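You operate a simulated robot arm through the tools that you are given. There is no shell and no other tool.

Carry out the task below with a simulated robot arm. There is one attempt and no reset: what you move stays moved.

JOB
Press the following scooter's four loose sill covers home, D to A.

It is judged by the outcome, as a careful person would: the job done as asked, and still so three seconds after it is handed in. It fails if anything else is knocked over, pushed out of place, dropped, spilled or broken. Lids that push on must go on centred and level and be pressed home; caps that screw on are set level and turned clockwise until they are tight.

ROBOT AND FRAMES
A 7-joint arm with a two-finger parallel gripper, fixed in place. Base frame: the origin is at the foot of the arm, x ahead of it, y to its left, z up. Units: cm, rad, N and s.
With the tool pointing down near the work surface it reaches from about 42 to 90 cm from the base axis. Its first joint turns from -0.297 to 2.199 rad. Payload 1.57 kg.
Tool frame: the origin (TCP) lies between the finger pads and is the grasp point; the fingertips stand 3 cm ahead of it; z points along the fingers, y is the line along which they close. Largest opening 8 cm; finger width 1.7, thickness 1.2; the body of the gripper, 4 by 8.2 cm, starts 8 cm behind the TCP.
Orientation is told as [roll, pitch, yaw] about the base's x, y, z axes, in that order, counted from this pose: with the fingers straight down and closing along the base's y, the tool's x points along the base's -x, its y along +y and its z along -z.

CONTROLS
- The arm moves only by the tool drive_tool. Its arguments are lists of equal length, an entry for each row: "travel": the shift along the tool's x, y, z in cm, a list of three; "dr": the turn, a rotation vector about the tool's x, y, z in rad, a list of three; "jaw": the finger opening in cm, from 0 to 8. In form: {"travel": [[dx, dy, dz], ...], "dr": [[wx, wy, wz], ...], "jaw": [jaw, ...]}. A call has 1 to 20 rows; each row is the pose to reach, as a shift and turn from the pose commanded when the call began, along the tool's axes at that moment. A row lasts 0.2 s, in which the tool goes at most 5 cm and 0.15 rad; a call with a longer step from one row to the next is refused whole, and so is a gripper value outside its range. Where a pose cannot be reached the arm comes as near as it can. A force on the tool above 40 N (or 10 N above the force at the start of the call, whichever is more), or a blocked arm, ends the call early, and 0.2 s more pass. Each finger travels about 4.5 cm/s and halts on what it meets, pressing with about 36 N; the grip force reading is that of the motor and also rises with nothing between the fingers. The clock runs only during rows and for 0.2 s after the last one: add rows that repeat a pose to give the fingers time. The reply holds the time, the measured pose of the TCP, the force on the tool along the base axes, the opening and the grip force, in the units named above and with some noise, with the torque about the TCP (base axes, N m) and any sound that the robot's microphone picked up.
- Cameras (640 x 400 px; columns grow to the right, rows downward): "scene" is fixed at [39.6, -50.71, 135.13]; the picture's right is [0.86, -0.51, 0.00], its down [-0.24, -0.40, -0.88] and it looks along [0.45, 0.76, -0.47] (base axes); focal length 214 px, centre (320, 200). "wrist" rides on the gripper at [7.2, -0.7, -12.2] in the tool frame; the picture's right is [0.09, 1.00, 0.00], its down [-0.84, 0.08, -0.54] and it looks along [-0.54, 0.05, 0.84] (tool axes); focal length 238 px, centre (320, 200). There is no depth. A picture from a camera that has moved, and an enlarged one, comes with that camera's place and axes in the base frame and with its lens. The place of the scene camera against the robot may be out by one fixed shift of up to 1.2 cm in any direction.
- get_image(camera): a new picture of that camera. The clock stands still meanwhile.
- lift_body(by): slides the trunk up (or, below 0, down) by that many cm; the arm rides with it, the base frame stays. It gives what a move gives, with no picture.
- enlarge(camera, box): a new picture of the part [left, top, right, bottom] of that camera's present view, enlarged. The clock stands still meanwhile.
- sign_off(): hands the job in; it is judged then, once.

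Nothing tells you positions but the pictures and the camera data. Unless the task says otherwise, let go and move clear before handing in.

The tools are called after "Call:" as name(argument=value, ...) on one line, values as JSON. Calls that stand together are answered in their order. drive_tool: Moves the arm, as the interface text tells. Its arguments: {"type":"object","properties":{"travel":{"type":"array","items":{"type":"array","items":{"type":"number"}}},"dr":{"type":"array","items":{"type":"array","items":{"type":"number"}}},"jaw":{"type":"array","items":{"type":"number"}}},"required":["travel","dr","jaw"]} The other tools are called the same way: lift_body (by) slides the trunk up or down; get_image (camera) takes a picture; enlarge (camera, box) takes an enlarged picture of a part of a camera's view; sign_off () hands the job in.

At the start:

```text
time: 0.0
tcp_pos: [70.94, -3.58, 102.86]
ee_rot: [0.0, -0.001, 0.002]
ft_force: [0.0, 0.0, 0.3]
wrist_torque: [-0.04, -0.01, 0.0]
gripper_width: 7.99
grip_force: 0.0
trunk travel left (down, up): [-65.0, 14.0]
```

scene: 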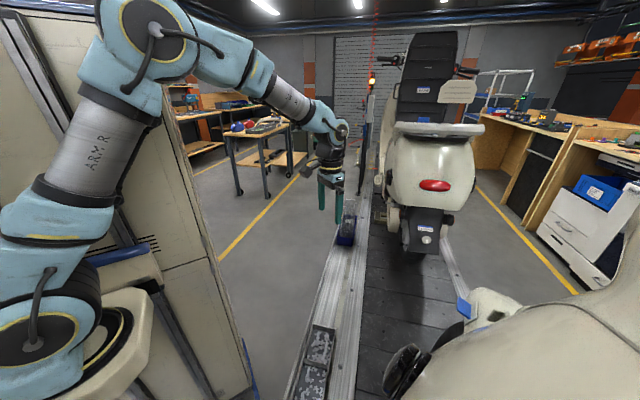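
wrist: 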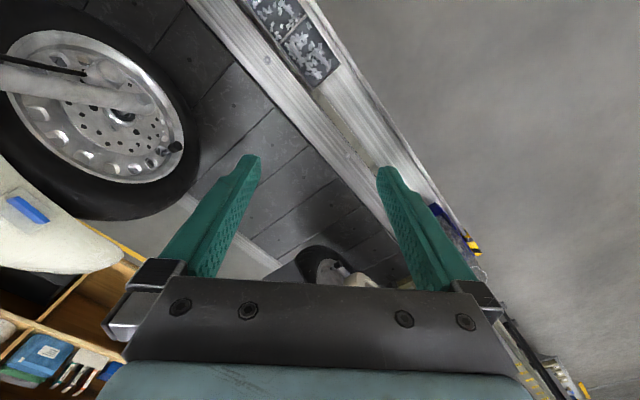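

I see a conveyor line with one scooter ahead and another scooter close to the camera; which one is "the following" scooter and where its sill covers are is not yet clear. I'll look at the pictures in more detail first.

Call:
enlarge(camera="scene", box=[260, 180, 420, 280])

Call:
enlarge(camera="scene", box=[240, 280, 432, 400])

Call:
enlarge(camera="scene", box=[360, 10, 520, 110])

Call:
enlarge(camera="scene", box=[380, 100, 540, 260])

Call:
enlarge(camera="wrist", box=[220, 0, 380, 100])

Call:
enlarge(camera="wrist", box=[380, 170, 540, 270])

```text
4.00 times, centred on (340, 230) of scene
camera zoom: at [39.6, -50.71, 135.13], right [0.86, -0.51, 0.0], down [-0.24, -0.4, -0.88], along [0.45, 0.76, -0.47], focal length 858 px, centre (240, 80)
```

zoom: 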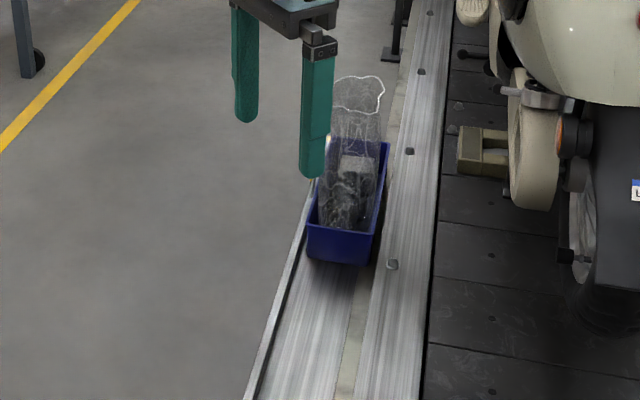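

```text
3.33 times, centred on (336, 340) of scene
camera zoom: at [39.6, -50.71, 135.13], right [0.86, -0.51, 0.0], down [-0.24, -0.4, -0.88], along [0.45, 0.76, -0.47], focal length 715 px, centre (267, -267)
```

zoom: 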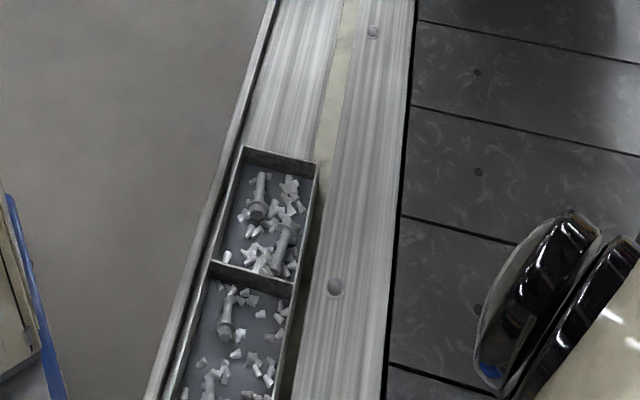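

```text
4.00 times, centred on (440, 60) of scene
camera zoom: at [39.6, -50.71, 135.13], right [0.86, -0.51, 0.0], down [-0.24, -0.4, -0.88], along [0.45, 0.76, -0.47], focal length 858 px, centre (-160, 760)
```

zoom: 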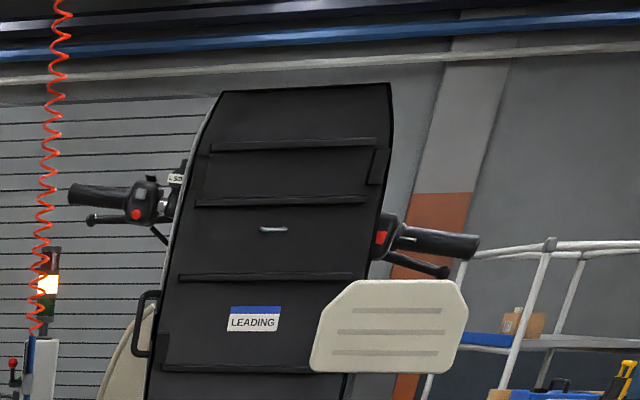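

```text
2.50 times, centred on (460, 180) of scene
camera zoom: at [39.6, -50.71, 135.13], right [0.86, -0.51, 0.0], down [-0.24, -0.4, -0.88], along [0.45, 0.76, -0.47], focal length 536 px, centre (-30, 250)
```

zoom: 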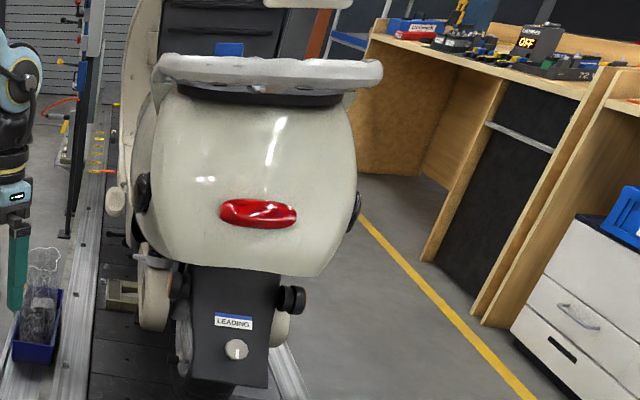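

```text
4.00 times, centred on (300, 50) of wrist
camera zoom: at [63.79, -4.21, 114.91], right [-0.09, 1.0, 0.0], down [0.84, 0.08, 0.54], along [0.54, 0.05, -0.84], focal length 953 px, centre (400, 800)
```

zoom: 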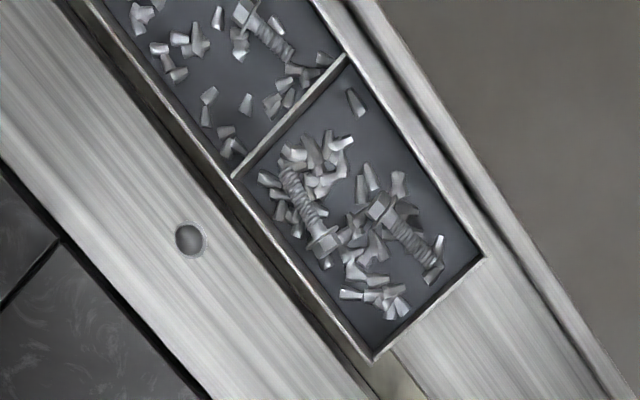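

```text
4.00 times, centred on (460, 220) of wrist
camera zoom: at [63.79, -4.21, 114.91], right [-0.09, 1.0, 0.0], down [0.84, 0.08, 0.54], along [0.54, 0.05, -0.84], focal length 953 px, centre (-240, 120)
```

zoom: 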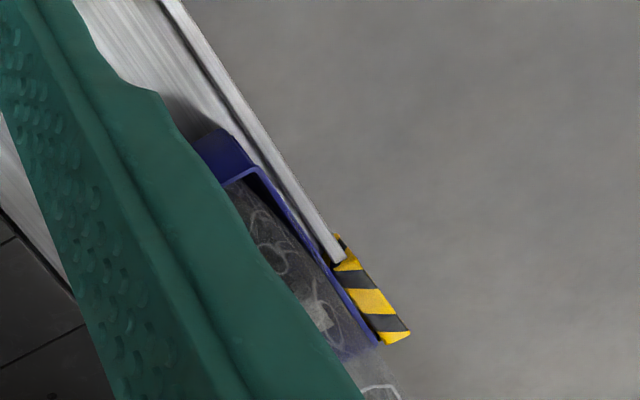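

The scooter tagged "LEADING" is ahead, so the one nearest the scene camera (lower right) should be the following one. I'll turn the wrist to look towards it, without moving closer.

Call:
drive_tool(travel=[[0, 0, 0], [0, 0, 0], [0, 0, 0], [0, 0, 0], [0, 0, 0], [0, 0, 0]], dr=[[0, 0, 0.14], [0, 0, 0.28], [0, 0, 0.42], [0, 0, 0.56], [0, 0, 0.7], [0, 0, 0.8]], jaw=[8, 8, 8, 8, 8, 8])

Call:
get_image(camera="wrist")

Call:
enlarge(camera="scene", box=[360, 250, 640, 400])

```text
time: 1.4
tcp_pos: [70.8, -3.39, 102.79]
ee_rot: [0.0, 0.001, -0.803]
ft_force: [0.5, 1.0, -0.2]
wrist_torque: [0.03, -0.02, 0.01]
gripper_width: 7.98
grip_force: 0.2
trunk travel left (down, up): [-65.0, 14.0]
```

```text
taken
camera wrist: at [65.49, 1.24, 114.89], right [0.65, 0.76, 0.0], down [0.64, -0.55, 0.54], along [0.41, -0.35, -0.84], focal length 238 px, centre (320, 200)
```

wrist: 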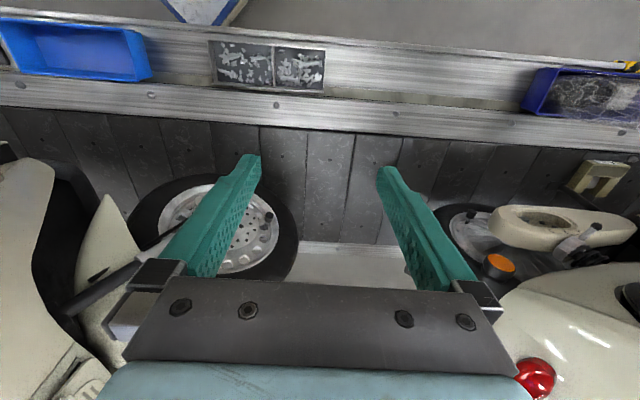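

```text
2.29 times, centred on (500, 325) of scene
camera zoom: at [39.6, -50.71, 135.13], right [0.86, -0.51, 0.0], down [-0.24, -0.4, -0.88], along [0.45, 0.76, -0.47], focal length 490 px, centre (-91, -86)
```

zoom: 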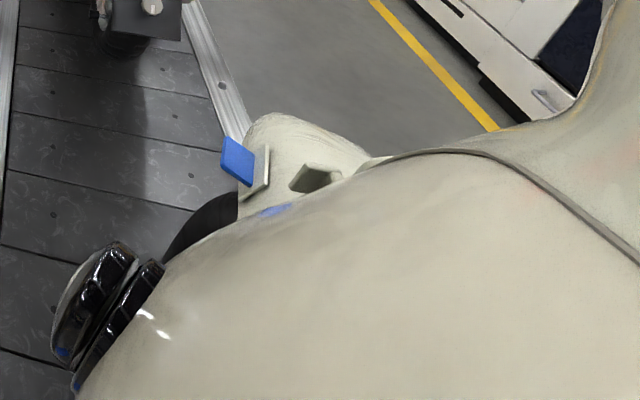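

The following scooter's front wheel is on the left in this view, with its body running off to the left; there is also a blue tray on the rail. I'll zoom in on these.

Call:
enlarge(camera="wrist", box=[0, 0, 160, 100])

Call:
enlarge(camera="wrist", box=[0, 140, 320, 400])

Call:
enlarge(camera="wrist", box=[400, 120, 640, 400])

Call:
enlarge(camera="wrist", box=[480, 40, 640, 140])

```text
4.00 times, centred on (80, 50) of wrist
camera zoom: at [65.49, 1.24, 114.89], right [0.65, 0.76, 0.0], down [0.64, -0.55, 0.54], along [0.41, -0.35, -0.84], focal length 953 px, centre (1280, 800)
```

zoom: 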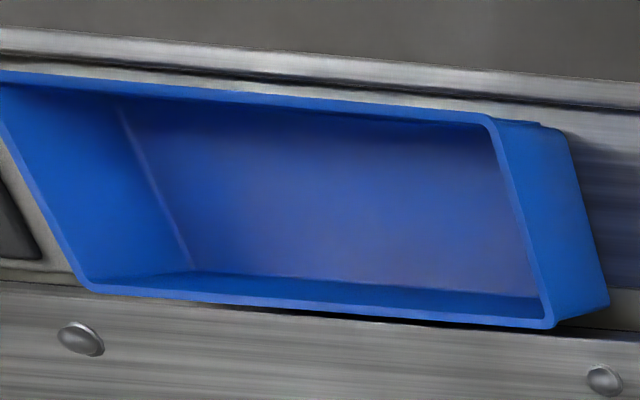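

```text
1.54 times, centred on (160, 270) of wrist
camera zoom: at [65.49, 1.24, 114.89], right [0.65, 0.76, 0.0], down [0.64, -0.55, 0.54], along [0.41, -0.35, -0.84], focal length 367 px, centre (566, 92)
```

zoom: 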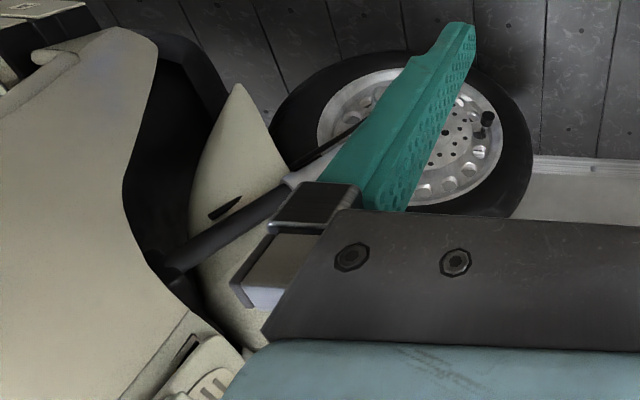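

```text
1.43 times, centred on (520, 260) of wrist
camera zoom: at [65.49, 1.24, 114.89], right [0.65, 0.76, 0.0], down [0.64, -0.55, 0.54], along [0.41, -0.35, -0.84], focal length 340 px, centre (34, 114)
```

zoom: 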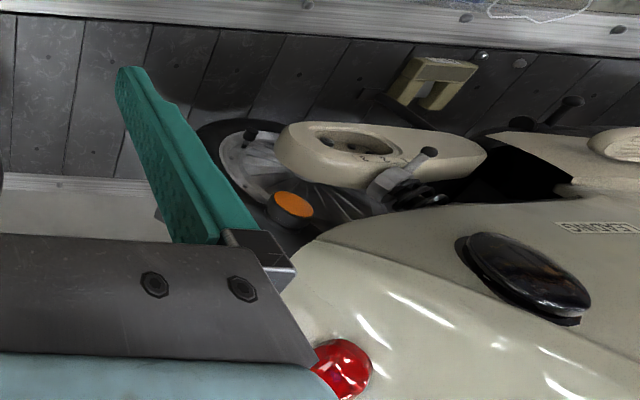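

```text
4.00 times, centred on (560, 90) of wrist
camera zoom: at [65.49, 1.24, 114.89], right [0.65, 0.76, 0.0], down [0.64, -0.55, 0.54], along [0.41, -0.35, -0.84], focal length 953 px, centre (-640, 640)
```

zoom: 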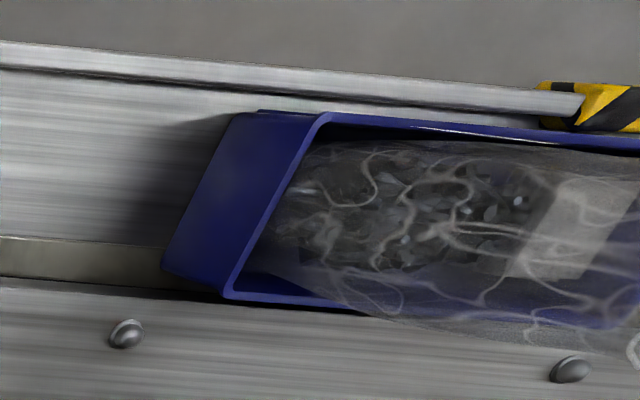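

On the far left, on the scooter's flank, something like small covers is just peeking in. I'll turn the wrist further to look along the following scooter's side.

Call:
drive_tool(travel=[[0, 0, 0], [0, 0, 0], [0, 0, 0], [0, 0, 0], [0, 0, 0]], dr=[[0, 0, 0.14], [0, 0, 0.28], [0, 0, 0.42], [0, 0, 0.56], [0, 0, 0.7]], jaw=[8, 8, 8, 8, 8])

Call:
get_image(camera="wrist")

Call:
get_image(camera="scene")

```text
time: 2.6
tcp_pos: [70.79, -3.41, 102.74]
ee_rot: [0.001, 0.0, -1.502]
ft_force: [-0.5, 0.2, 0.1]
wrist_torque: [0.0, 0.0, 0.01]
gripper_width: 8.02
grip_force: 0.1
trunk travel left (down, up): [-65.0, 14.0]
```

```text
taken
camera wrist: at [69.82, 3.62, 114.86], right [0.99, 0.16, 0.0], down [0.13, -0.83, 0.54], along [0.09, -0.54, -0.84], focal length 238 px, centre (320, 200)
```

wrist: 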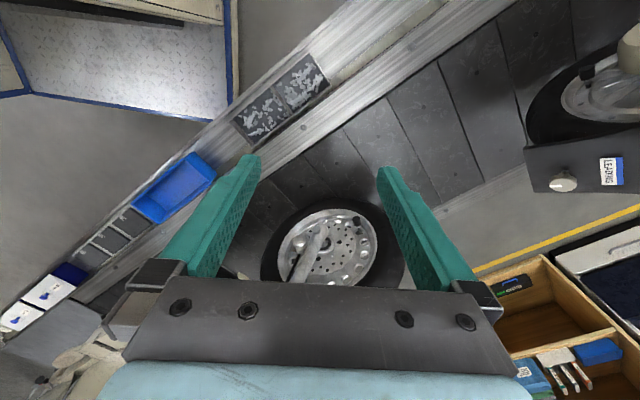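

```text
taken
```

scene: 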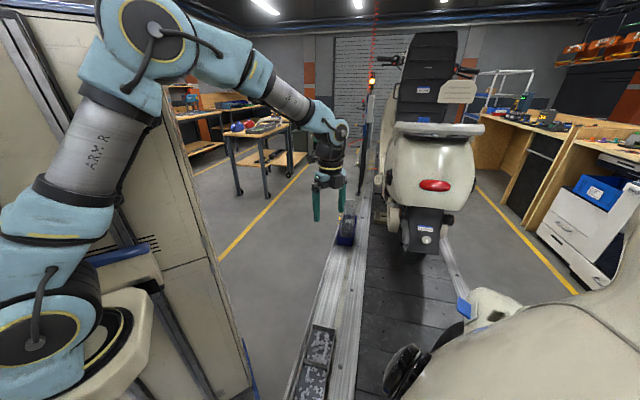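

The rail continues to the lower left with trays and boxes, and the following scooter is hidden behind the gripper. I'll turn the view on further so it looks back along the line.

Call:
drive_tool(travel=[[0, 0, 0], [0, 0, 0], [0, 0, 0], [0, 0, 0], [0, 0, 0], [0, 0, 0]], dr=[[0, 0, 0.14], [0, 0, 0.28], [0, 0, 0.42], [0, 0, 0.56], [0, 0, 0.7], [0, 0, 0.8]], jaw=[8, 8, 8, 8, 8, 8])

Call:
get_image(camera="wrist")

```text
time: 4.0
tcp_pos: [70.77, -3.42, 102.73]
ee_rot: [0.002, 0.001, -2.302]
ft_force: [-0.7, -0.3, 0.2]
wrist_torque: [0.0, 0.03, 0.01]
gripper_width: 7.97
grip_force: 0.0
trunk travel left (down, up): [-65.0, 14.0]
```

```text
taken
camera wrist: at [75.25, 2.28, 114.86], right [0.8, -0.6, 0.0], down [-0.5, -0.67, 0.54], along [-0.32, -0.44, -0.84], focal length 238 px, centre (320, 200)
```

wrist: 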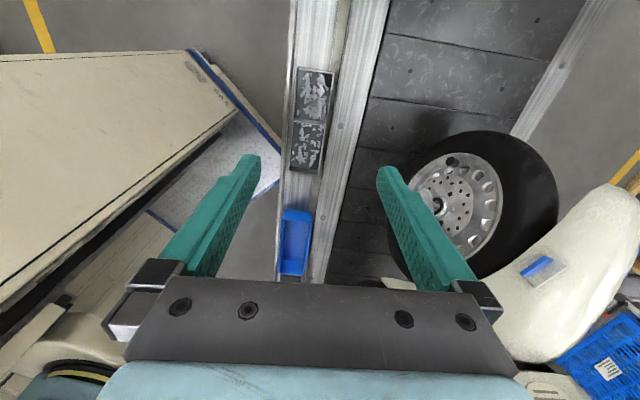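

Looking back along the line I see the trays, the rail and the following scooter's front wheel. I'll tilt the hand up in free air so the camera looks along the following scooter's flank.

Call:
drive_tool(travel=[[0, 0, -2], [0, 0, -4], [0, 0, -6], [0, 0, -8], [0, 0, -10], [0, 0, -10]], dr=[[-0.07, -0.12, 0], [-0.14, -0.24, 0], [-0.21, -0.36, 0], [-0.28, -0.48, 0], [-0.35, -0.6, 0], [-0.42, -0.72, 0]], jaw=[8, 8, 8, 8, 8, 8])

Call:
get_image(camera="wrist")

Call:
get_image(camera="scene")

```text
time: 5.4
tcp_pos: [70.75, -3.58, 112.95]
ee_rot: [0.509, -0.695, -2.488]
ft_force: [-0.4, -0.3, 1.3]
wrist_torque: [0.04, -0.03, 0.02]
gripper_width: 8.01
grip_force: 0.0
trunk travel left (down, up): [-65.0, 14.0]
```

```text
taken
camera wrist: at [76.57, 8.92, 116.19], right [0.83, -0.46, 0.31], down [-0.37, -0.04, 0.93], along [-0.42, -0.89, -0.2], focal length 238 px, centre (320, 200)
```

wrist: 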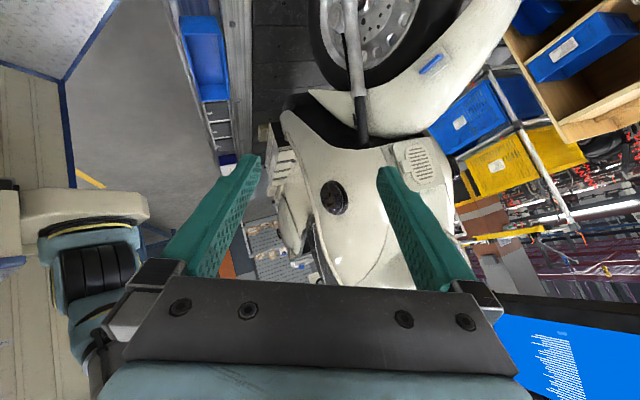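

```text
taken
```

scene: 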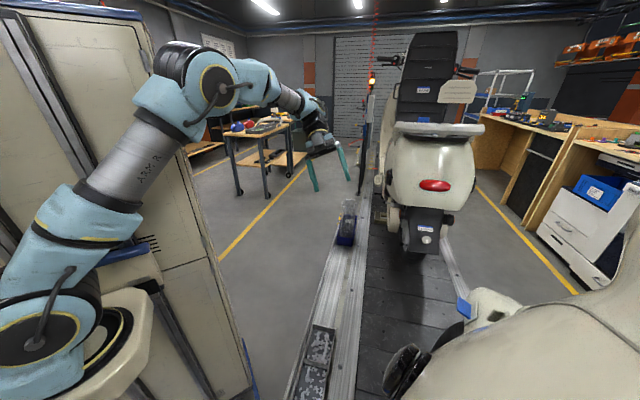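

Now the following scooter's front is visible (image inverted), and at its near side there are white stepped pieces. I'll enlarge that part.

Call:
enlarge(camera="wrist", box=[220, 120, 380, 280])

Call:
enlarge(camera="wrist", box=[160, 60, 320, 160])

```text
2.50 times, centred on (300, 200) of wrist
camera zoom: at [76.57, 8.92, 116.19], right [0.83, -0.46, 0.31], down [-0.37, -0.04, 0.93], along [-0.42, -0.89, -0.2], focal length 596 px, centre (370, 200)
```

zoom: 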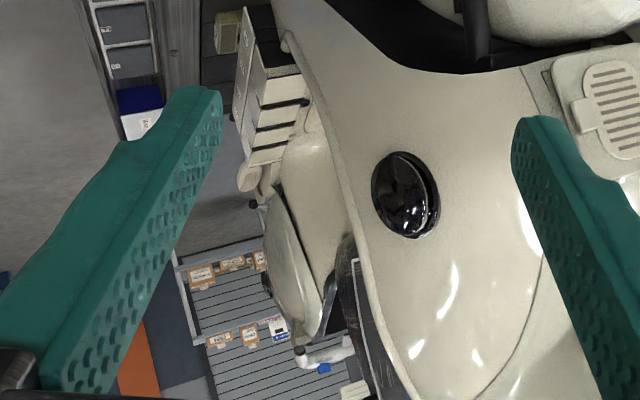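

```text
4.00 times, centred on (240, 110) of wrist
camera zoom: at [76.57, 8.92, 116.19], right [0.83, -0.46, 0.31], down [-0.37, -0.04, 0.93], along [-0.42, -0.89, -0.2], focal length 953 px, centre (640, 560)
```

zoom: 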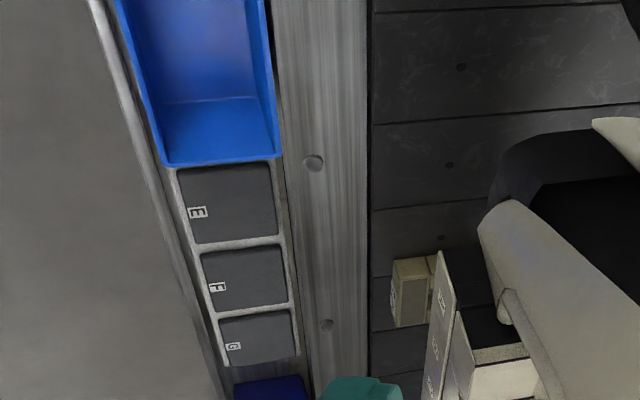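

The four white covers with printed labels sit on a ledge at the near side of the following scooter, roughly at x≈30, y≈-63, z≈70 (E, F, G belong to a tray on the rail). I'll move the hand back through free air on the arm's side of the rail to get a closer, steadier view.

Call:
drive_tool(travel=[[-3, -1.44, 2.06], [-6, -2.9, 4.1], [-9, -4.3, 6.2], [-12, -5.8, 8.2], [-15, -7.2, 10.3], [-18, -8.6, 12.3], [-21, -10.1, 14.4], [-24, -11.5, 16.4], [-27, -13, 18.5], [-27, -13, 18.5]], dr=[[0, 0, 0], [0, 0, 0], [0, 0, 0], [0, 0, 0], [0, 0, 0], [0, 0, 0], [0, 0, 0], [0, 0, 0], [0, 0, 0], [0, 0, 0]], jaw=[8, 8, 8, 8, 8, 8, 8, 8, 8, 8])

Call:
get_image(camera="wrist")

Call:
get_image(camera="scene")

```text
time: 7.6
tcp_pos: [41.72, -23.21, 112.81]
ee_rot: [0.506, -0.695, -2.485]
ft_force: [0.2, -0.5, 0.0]
wrist_torque: [0.0, 0.04, -0.01]
gripper_width: 8.02
grip_force: 0.1
trunk travel left (down, up): [-65.0, 14.0]
```

```text
taken
camera wrist: at [47.43, -10.66, 116.01], right [0.83, -0.46, 0.31], down [-0.37, -0.04, 0.93], along [-0.41, -0.89, -0.2], focal length 238 px, centre (320, 200)
```

wrist: 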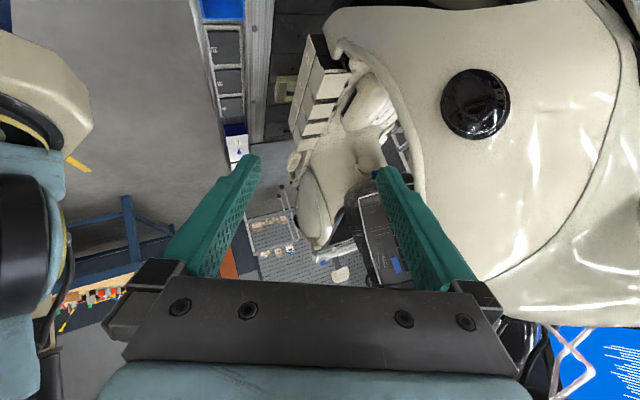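

```text
taken
```

scene: 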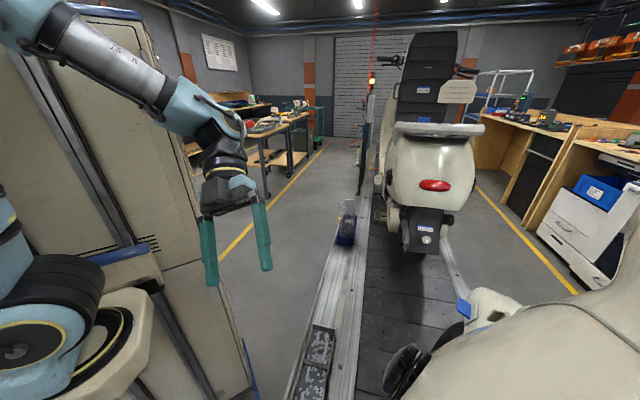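

Call:
enlarge(camera="wrist", box=[250, 20, 410, 120])

Call:
enlarge(camera="wrist", box=[270, 30, 370, 200])

Call:
enlarge(camera="wrist", box=[190, 10, 270, 180])

```text
4.00 times, centred on (330, 70) of wrist
camera zoom: at [47.43, -10.66, 116.01], right [0.83, -0.46, 0.31], down [-0.37, -0.04, 0.93], along [-0.41, -0.89, -0.2], focal length 953 px, centre (280, 720)
```

zoom: 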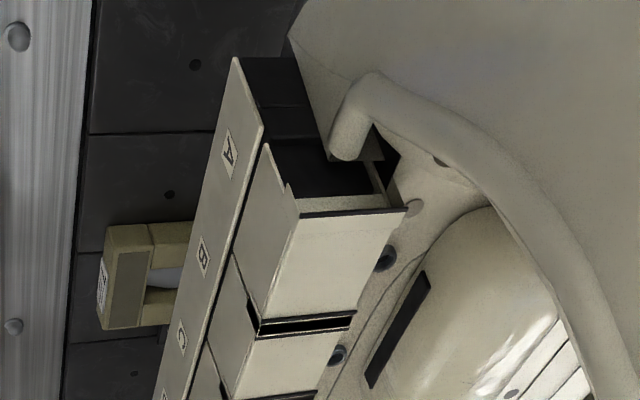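

```text
2.35 times, centred on (320, 115) of wrist
camera zoom: at [47.43, -10.66, 116.01], right [0.83, -0.46, 0.31], down [-0.37, -0.04, 0.93], along [-0.41, -0.89, -0.2], focal length 561 px, centre (320, 400)
```

zoom: 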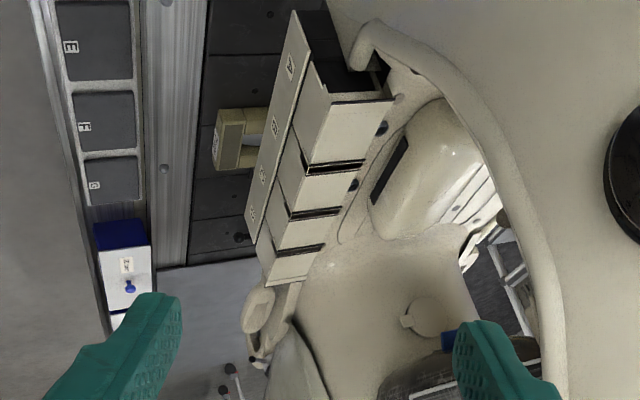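

```text
2.35 times, centred on (230, 95) of wrist
camera zoom: at [47.43, -10.66, 116.01], right [0.83, -0.46, 0.31], down [-0.37, -0.04, 0.93], along [-0.41, -0.89, -0.2], focal length 561 px, centre (532, 447)
```

zoom: 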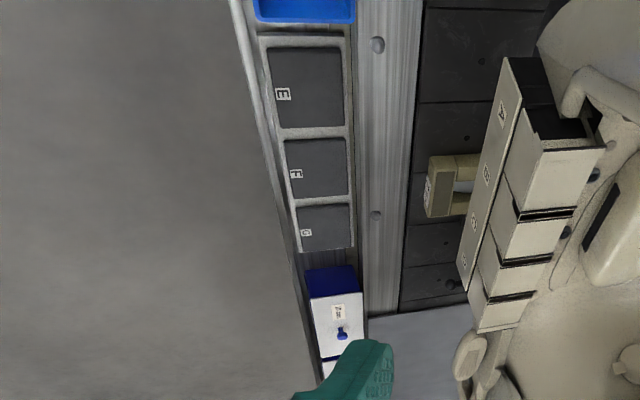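

The covers A–D are caps standing proud above a vertical label strip on the scooter's sill: A at the front near (36,-64), D at the rear near (18,-82), strip bottom at z≈67. I'll bring the tool back to straight down, then turn it so that the camera faces the scooter from the arm's side.

Call:
drive_tool(travel=[[0, 0, 0], [0, 0, 0], [0, 0, 0], [0, 0, 0], [0, 0, 0], [0, 0, 0]], dr=[[0.07, 0.12, 0], [0.14, 0.24, 0], [0.21, 0.36, 0], [0.28, 0.48, 0], [0.35, 0.6, 0], [0.42, 0.72, 0]], jaw=[8, 8, 8, 8, 8, 8])

Call:
drive_tool(travel=[[0, 0, 0], [0, 0, 0], [0, 0, 0], [0, 0, 0], [0, 0, 0], [0, 0, 0], [0, 0, 0], [0, 0, 0], [0, 0, 0], [0, 0, 0], [0, 0, 0]], dr=[[0, 0, -0.14], [0, 0, -0.28], [0, 0, -0.42], [0, 0, -0.56], [0, 0, -0.7], [0, 0, -0.84], [0, 0, -0.98], [0, 0, -1.12], [0, 0, -1.26], [0, 0, -1.4], [0, 0, -1.5]], jaw=[8, 8, 8, 8, 8, 8, 8, 8, 8, 8, 8])

Call:
get_image(camera="wrist")

```text
time: 9.0
tcp_pos: [41.51, -22.93, 112.86]
ee_rot: [-0.002, 0.002, -2.3]
ft_force: [0.6, -0.1, -0.8]
wrist_torque: [0.02, 0.02, 0.0]
gripper_width: 7.99
grip_force: 0.0
trunk travel left (down, up): [-65.0, 14.0]
```

```text
time: 11.4
tcp_pos: [41.46, -23.0, 112.81]
ee_rot: [-0.001, -0.001, -0.799]
ft_force: [0.2, -0.8, -0.2]
wrist_torque: [0.0, -0.01, 0.01]
gripper_width: 7.98
grip_force: 0.0
trunk travel left (down, up): [-65.0, 14.0]
```

```text
taken
camera wrist: at [36.08, -18.36, 124.87], right [0.65, 0.76, 0.0], down [0.64, -0.54, 0.54], along [0.41, -0.35, -0.84], focal length 238 px, centre (320, 200)
```

wrist: 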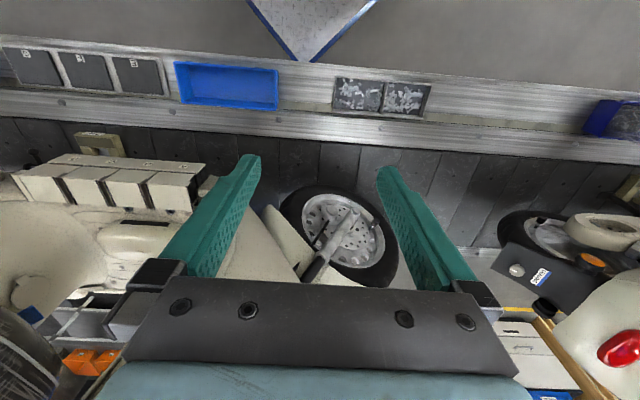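

From here the four covers are plainly visible on the left. I'll enlarge them to judge their seating.

Call:
enlarge(camera="wrist", box=[0, 120, 220, 260])

Call:
enlarge(camera="wrist", box=[0, 140, 120, 220])

Call:
enlarge(camera="wrist", box=[100, 140, 220, 220])

Call:
enlarge(camera="wrist", box=[0, 200, 260, 400])

```text
2.86 times, centred on (110, 190) of wrist
camera zoom: at [36.08, -18.36, 124.87], right [0.65, 0.76, 0.0], down [0.64, -0.54, 0.54], along [0.41, -0.35, -0.84], focal length 681 px, centre (920, 229)
```

zoom: 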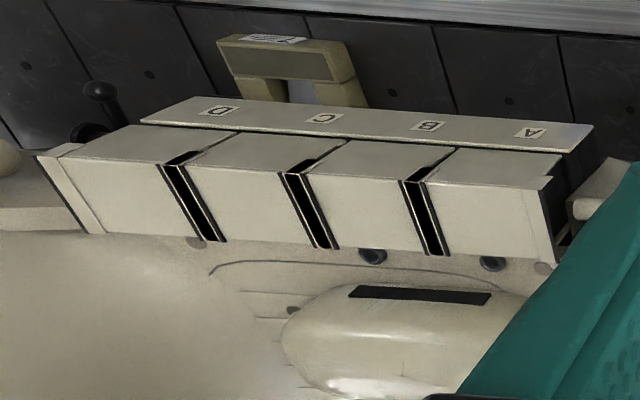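

```text
5.00 times, centred on (60, 180) of wrist
camera zoom: at [36.08, -18.36, 124.87], right [0.65, 0.76, 0.0], down [0.64, -0.54, 0.54], along [0.41, -0.35, -0.84], focal length 1192 px, centre (1620, 300)
```

zoom: 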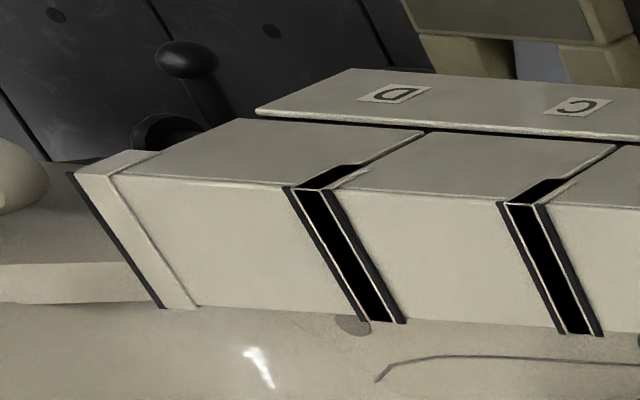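

```text
5.00 times, centred on (160, 180) of wrist
camera zoom: at [36.08, -18.36, 124.87], right [0.65, 0.76, 0.0], down [0.64, -0.54, 0.54], along [0.41, -0.35, -0.84], focal length 1192 px, centre (1120, 300)
```

zoom: 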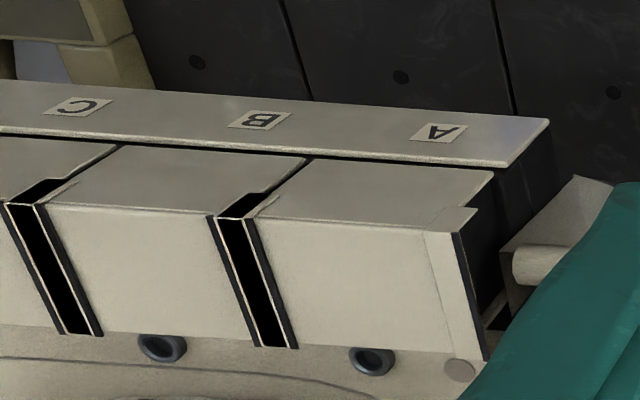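

```text
2.00 times, centred on (130, 300) of wrist
camera zoom: at [36.08, -18.36, 124.87], right [0.65, 0.76, 0.0], down [0.64, -0.54, 0.54], along [0.41, -0.35, -0.84], focal length 477 px, centre (700, 0)
```

zoom: 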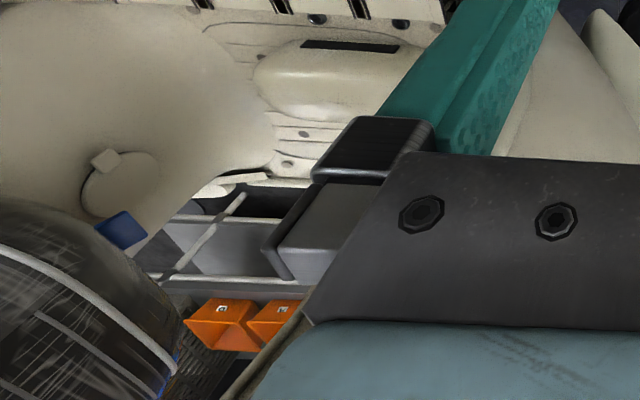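

The covers' top faces are level with each other at about z≈78, roughly 7 cm wide (across) and 8 cm long, and stand above the label strip (z≈67–73). I'll slide the hand along the line on the arm's side so it is opposite them, then check clearance.

Call:
drive_tool(travel=[[-0.4, -4, 0], [-0.9, -8, 0], [-1.3, -12, 0], [-1.7, -16, 0], [-2.1, -20, 0], [-2.6, -24, 0], [-2.6, -24, 0]], dr=[[0, 0, 0], [0, 0, 0], [0, 0, 0], [0, 0, 0], [0, 0, 0], [0, 0, 0], [0, 0, 0]], jaw=[8, 8, 8, 8, 8, 8, 8])

Call:
get_image(camera="wrist")

Call:
get_image(camera="scene")

```text
time: 13.0
tcp_pos: [25.98, -41.51, 112.79]
ee_rot: [0.0, 0.0, -0.8]
ft_force: [0.0, 0.2, 0.0]
wrist_torque: [-0.01, 0.01, 0.01]
gripper_width: 8.01
grip_force: 0.1
trunk travel left (down, up): [-65.0, 14.0]
```

```text
taken
camera wrist: at [20.61, -36.79, 124.88], right [0.65, 0.76, 0.0], down [0.64, -0.55, 0.54], along [0.41, -0.35, -0.84], focal length 238 px, centre (320, 200)
```

wrist: 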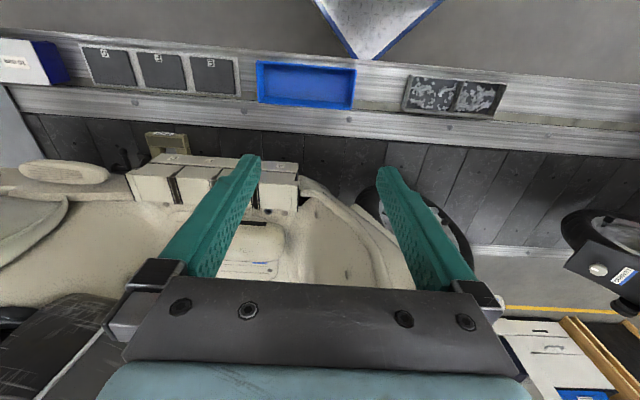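

```text
taken
```

scene: 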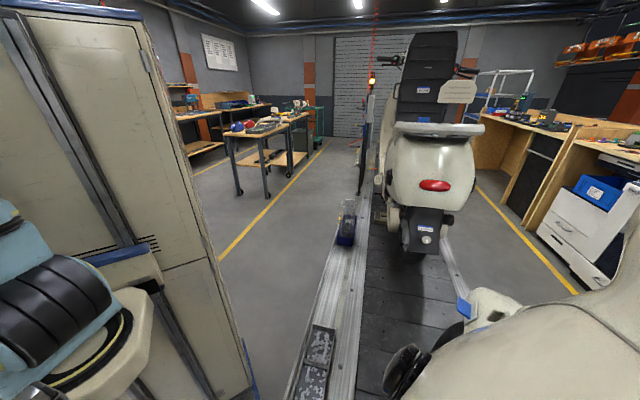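

Covers are now just left of the fingers, and no obstacle appears at the hand's height here. I'll slide further so they lie between the fingers in view.

Call:
drive_tool(travel=[[-0.4, -4, 0], [-0.8, -8, 0], [-1.2, -12, 0], [-1.6, -16, 0], [-1.6, -16, 0]], dr=[[0, 0, 0], [0, 0, 0], [0, 0, 0], [0, 0, 0], [0, 0, 0]], jaw=[8, 8, 8, 8, 8])

Call:
get_image(camera="wrist")

Call:
enlarge(camera="wrist", box=[220, 110, 420, 235])

```text
time: 14.2
tcp_pos: [15.59, -53.84, 112.8]
ee_rot: [0.0, -0.001, -0.801]
ft_force: [0.6, 0.2, 0.4]
wrist_torque: [-0.02, 0.02, 0.02]
gripper_width: 8.0
grip_force: 0.0
trunk travel left (down, up): [-65.0, 14.0]
```

```text
taken
camera wrist: at [10.32, -49.16, 124.89], right [0.65, 0.76, 0.0], down [0.64, -0.55, 0.54], along [0.41, -0.35, -0.84], focal length 238 px, centre (320, 200)
```

wrist: 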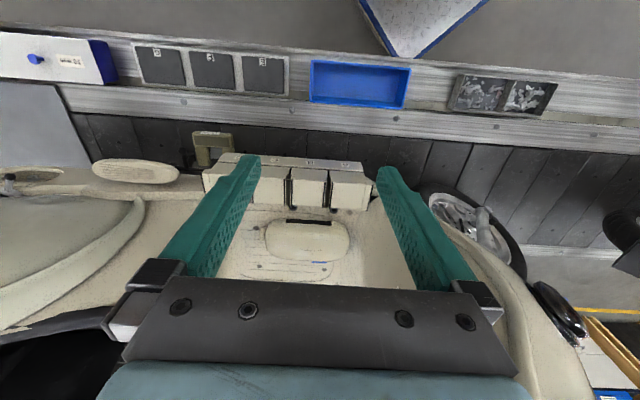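

```text
3.20 times, centred on (320, 172) of wrist
camera zoom: at [10.32, -49.16, 124.89], right [0.65, 0.76, 0.0], down [0.64, -0.55, 0.54], along [0.41, -0.35, -0.84], focal length 763 px, centre (320, 288)
```

zoom: 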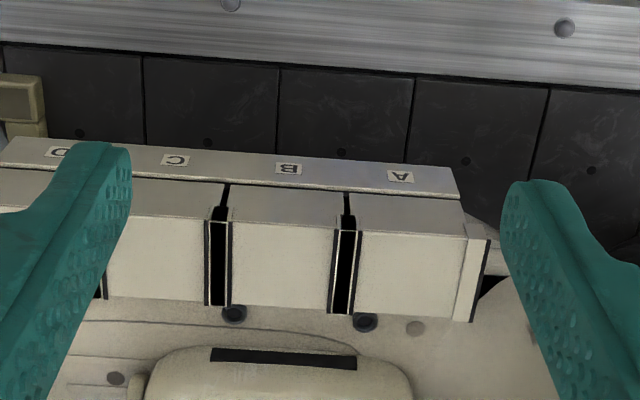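

Triangulating from two views: cover tops at z≈80, centres about D (16.7,-80.7), C (22.9,-74.7), B (29.0,-68.7), A (35.2,-62.6). I'll go down beside D (still on the arm's side of the sill) for a close look before moving over it.

Call:
drive_tool(travel=[[-0.3, -3, 3], [-0.6, -6, 6], [-1, -9, 9], [-1.3, -12, 12], [-1.6, -15, 15], [-2, -18, 17], [-2, -18, 17]], dr=[[0, 0, 0], [0, 0, 0], [0, 0, 0], [0, 0, 0], [0, 0, 0], [0, 0, 0], [0, 0, 0]], jaw=[8, 8, 8, 8, 8, 8, 8])

Call:
get_image(camera="wrist")

```text
time: 15.8
tcp_pos: [4.3, -67.87, 95.6]
ee_rot: [-0.001, 0.001, -0.8]
ft_force: [0.5, 0.5, -1.1]
wrist_torque: [-0.02, 0.01, 0.0]
gripper_width: 7.99
grip_force: 0.0
trunk travel left (down, up): [-65.0, 14.0]
```

```text
taken
camera wrist: at [-1.01, -63.19, 107.72], right [0.65, 0.76, 0.0], down [0.64, -0.55, 0.54], along [0.41, -0.35, -0.84], focal length 238 px, centre (320, 200)
```

wrist: 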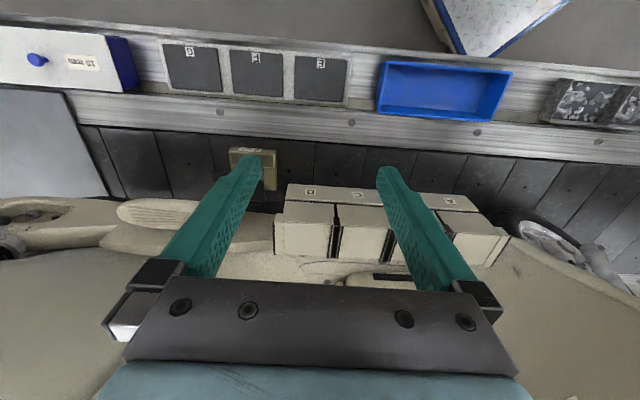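

Call:
enlarge(camera="wrist", box=[250, 170, 410, 270])

Call:
enlarge(camera="wrist", box=[390, 180, 520, 270])

Call:
enlarge(camera="wrist", box=[0, 180, 200, 320])

Call:
get_image(camera="scene")

```text
4.00 times, centred on (330, 220) of wrist
camera zoom: at [-1.01, -63.19, 107.72], right [0.65, 0.76, 0.0], down [0.64, -0.55, 0.54], along [0.41, -0.35, -0.84], focal length 953 px, centre (280, 120)
```

zoom: 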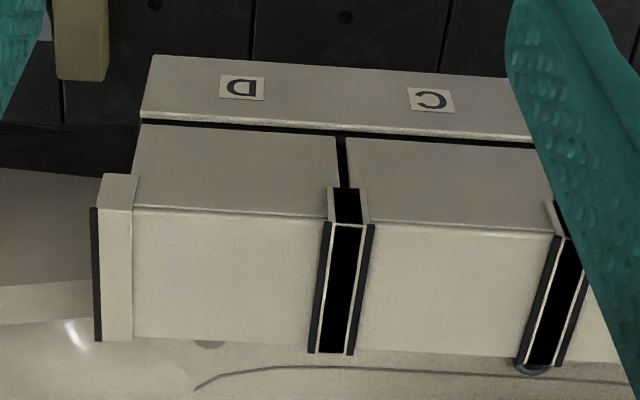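

```text
4.44 times, centred on (455, 225) of wrist
camera zoom: at [-1.01, -63.19, 107.72], right [0.65, 0.76, 0.0], down [0.64, -0.55, 0.54], along [0.41, -0.35, -0.84], focal length 1059 px, centre (-280, 89)
```

zoom: 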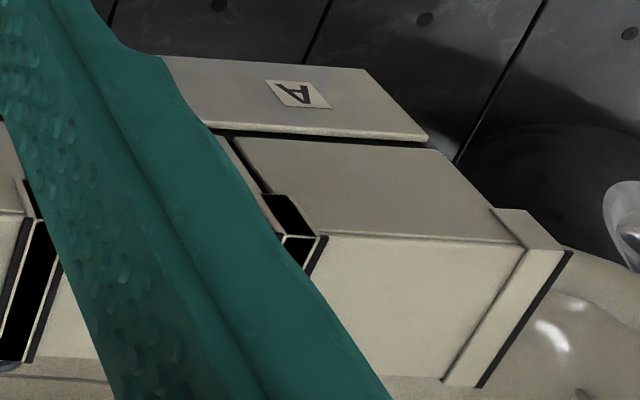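

```text
2.86 times, centred on (100, 250) of wrist
camera zoom: at [-1.01, -63.19, 107.72], right [0.65, 0.76, 0.0], down [0.64, -0.55, 0.54], along [0.41, -0.35, -0.84], focal length 681 px, centre (949, 57)
```

zoom: 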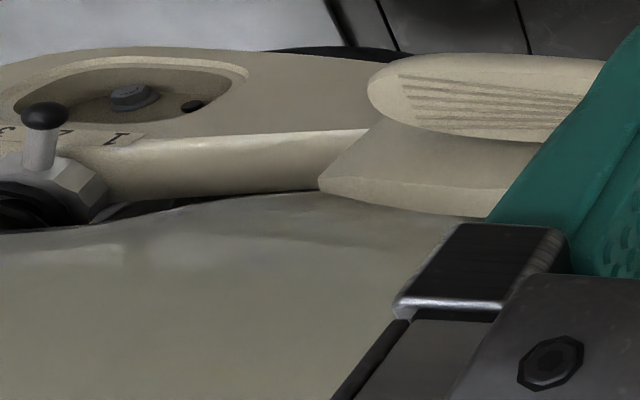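

```text
taken
```

scene: 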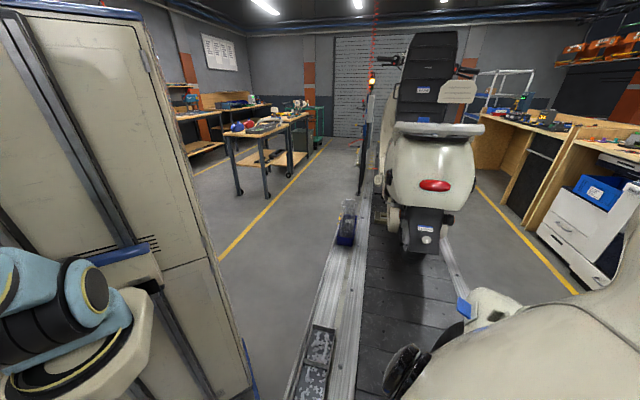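

The covers are seen closer now; D's far end has an end band and there's a dark gap between the label strip and each cover's skirt. Before pressing I'll look at the sill horizontally from the arm's side to judge which way they still have to go.

Call:
drive_tool(travel=[[0.5, 2, 1.3], [1, 4, 2.6], [1.5, 6, 4], [2, 8, 5.3], [2.6, 10, 6.6], [3.2, 12, 8], [3.4, 12.5, 8], [3.4, 12.5, 8]], dr=[[0, -0.13, 0], [0, -0.26, 0], [0, -0.39, 0], [0, -0.52, 0], [0, -0.65, 0], [0, -0.78, 0], [0, -0.9, 0], [0, -0.9, 0]], jaw=[8, 8, 8, 8, 8, 8, 8, 8])

Call:
get_image(camera="wrist")

```text
time: 17.6
tcp_pos: [10.99, -56.83, 87.71]
ee_rot: [0.0, -0.899, -0.801]
ft_force: [-0.5, 0.5, 0.1]
wrist_torque: [0.02, -0.02, -0.02]
gripper_width: 8.01
grip_force: 0.0
trunk travel left (down, up): [-65.0, 14.0]
```

```text
taken
camera wrist: at [0.78, -47.19, 89.56], right [0.68, 0.73, -0.07], down [0.12, -0.01, 0.99], along [0.73, -0.68, -0.1], focal length 238 px, centre (320, 200)
```

wrist: 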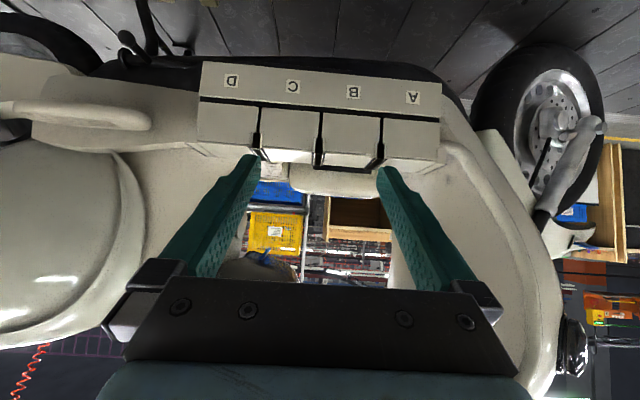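

Call:
enlarge(camera="wrist", box=[190, 50, 350, 150])

Call:
enlarge(camera="wrist", box=[300, 80, 460, 180])

Call:
enlarge(camera="wrist", box=[190, 85, 270, 180])

```text
4.00 times, centred on (270, 100) of wrist
camera zoom: at [0.78, -47.19, 89.56], right [0.68, 0.73, -0.07], down [0.12, -0.01, 0.99], along [0.73, -0.68, -0.1], focal length 953 px, centre (520, 600)
```

zoom: 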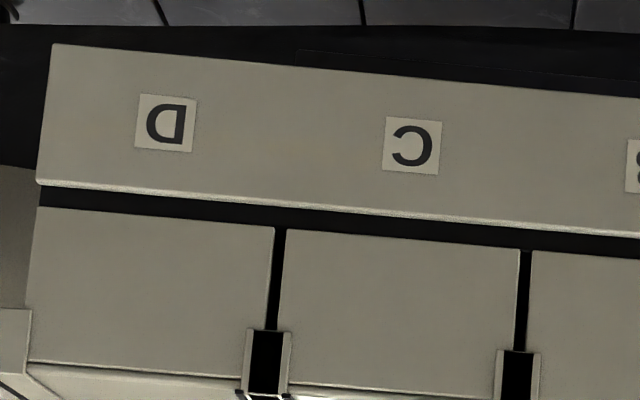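

```text
4.00 times, centred on (380, 130) of wrist
camera zoom: at [0.78, -47.19, 89.56], right [0.68, 0.73, -0.07], down [0.12, -0.01, 0.99], along [0.73, -0.68, -0.1], focal length 953 px, centre (80, 480)
```

zoom: 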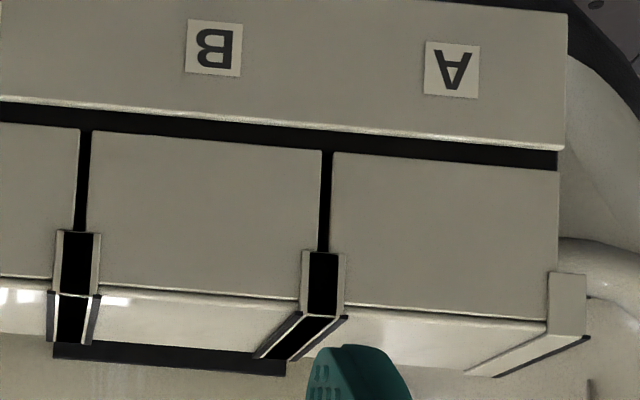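

```text
4.21 times, centred on (230, 132) of wrist
camera zoom: at [0.78, -47.19, 89.56], right [0.68, 0.73, -0.07], down [0.12, -0.01, 0.99], along [0.73, -0.68, -0.1], focal length 1004 px, centre (699, 484)
```

zoom: 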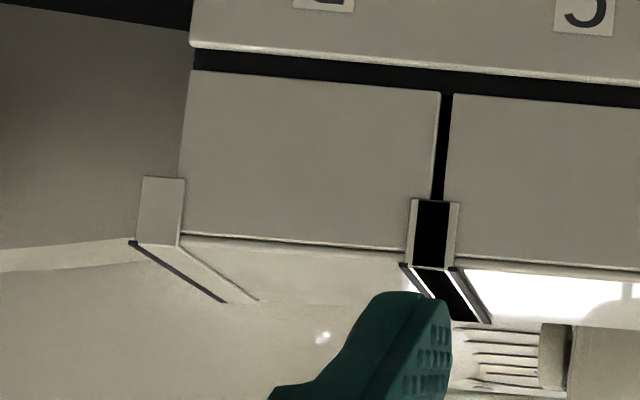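

Seen side-on (inverted image), there is an even dark gap of about 0.8 cm between the label strip's top edge and the skirts of all four covers, so each has to go straight down by roughly that. I'll return to tool-down and move up next to D.

Call:
drive_tool(travel=[[-1.8, -1.8, 0.7], [-3.6, -3.6, 1.3], [-5.4, -5.4, 2], [-7.2, -7.2, 2.6], [-9.2, -9, 3.3], [-11.2, -10.9, 4], [-13.05, -12.7, 4.7], [-13.05, -12.7, 4.7]], dr=[[0, 0.13, 0], [0, 0.26, 0], [0, 0.39, 0], [0, 0.52, 0], [0, 0.65, 0], [0, 0.78, 0], [0, 0.9, 0], [0, 0.9, 0]], jaw=[8, 8, 8, 8, 8, 8, 8, 8])

Call:
get_image(camera="wrist")

```text
time: 19.4
tcp_pos: [10.23, -74.16, 95.24]
ee_rot: [-0.002, 0.003, -0.802]
ft_force: [-0.4, -0.1, -0.3]
wrist_torque: [-0.04, -0.01, 0.0]
gripper_width: 8.01
grip_force: 0.2
trunk travel left (down, up): [-65.0, 14.0]
```

```text
taken
camera wrist: at [4.76, -69.46, 107.29], right [0.65, 0.76, 0.0], down [0.64, -0.55, 0.54], along [0.41, -0.35, -0.84], focal length 238 px, centre (320, 200)
```

wrist: 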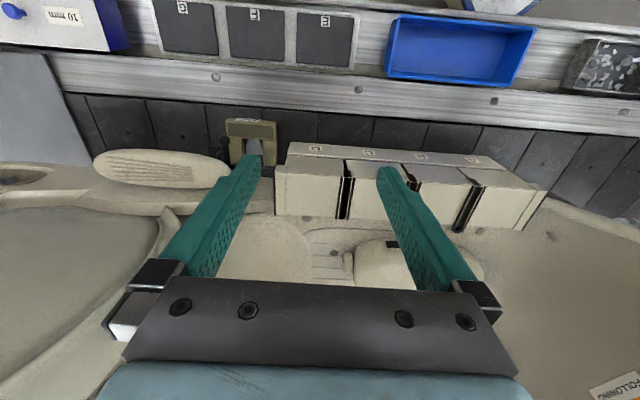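

The "FOLLOWING" tag is visible at lower right, confirming the scooter. I'll enlarge D from here to refine its position.

Call:
enlarge(camera="wrist", box=[260, 130, 400, 230])

Call:
enlarge(camera="wrist", box=[400, 130, 560, 240])

```text
4.00 times, centred on (330, 180) of wrist
camera zoom: at [4.76, -69.46, 107.29], right [0.65, 0.76, 0.0], down [0.64, -0.55, 0.54], along [0.41, -0.35, -0.84], focal length 953 px, centre (280, 280)
```

zoom: 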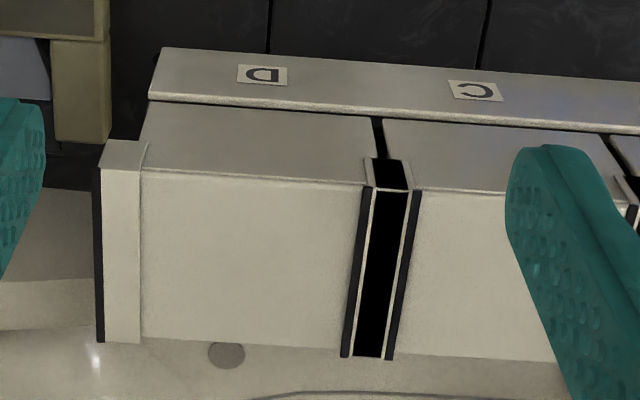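

```text
3.64 times, centred on (480, 185) of wrist
camera zoom: at [4.76, -69.46, 107.29], right [0.65, 0.76, 0.0], down [0.64, -0.55, 0.54], along [0.41, -0.35, -0.84], focal length 867 px, centre (-262, 254)
```

zoom: 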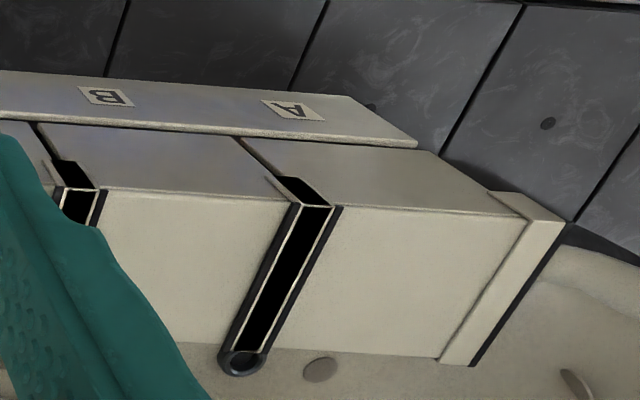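

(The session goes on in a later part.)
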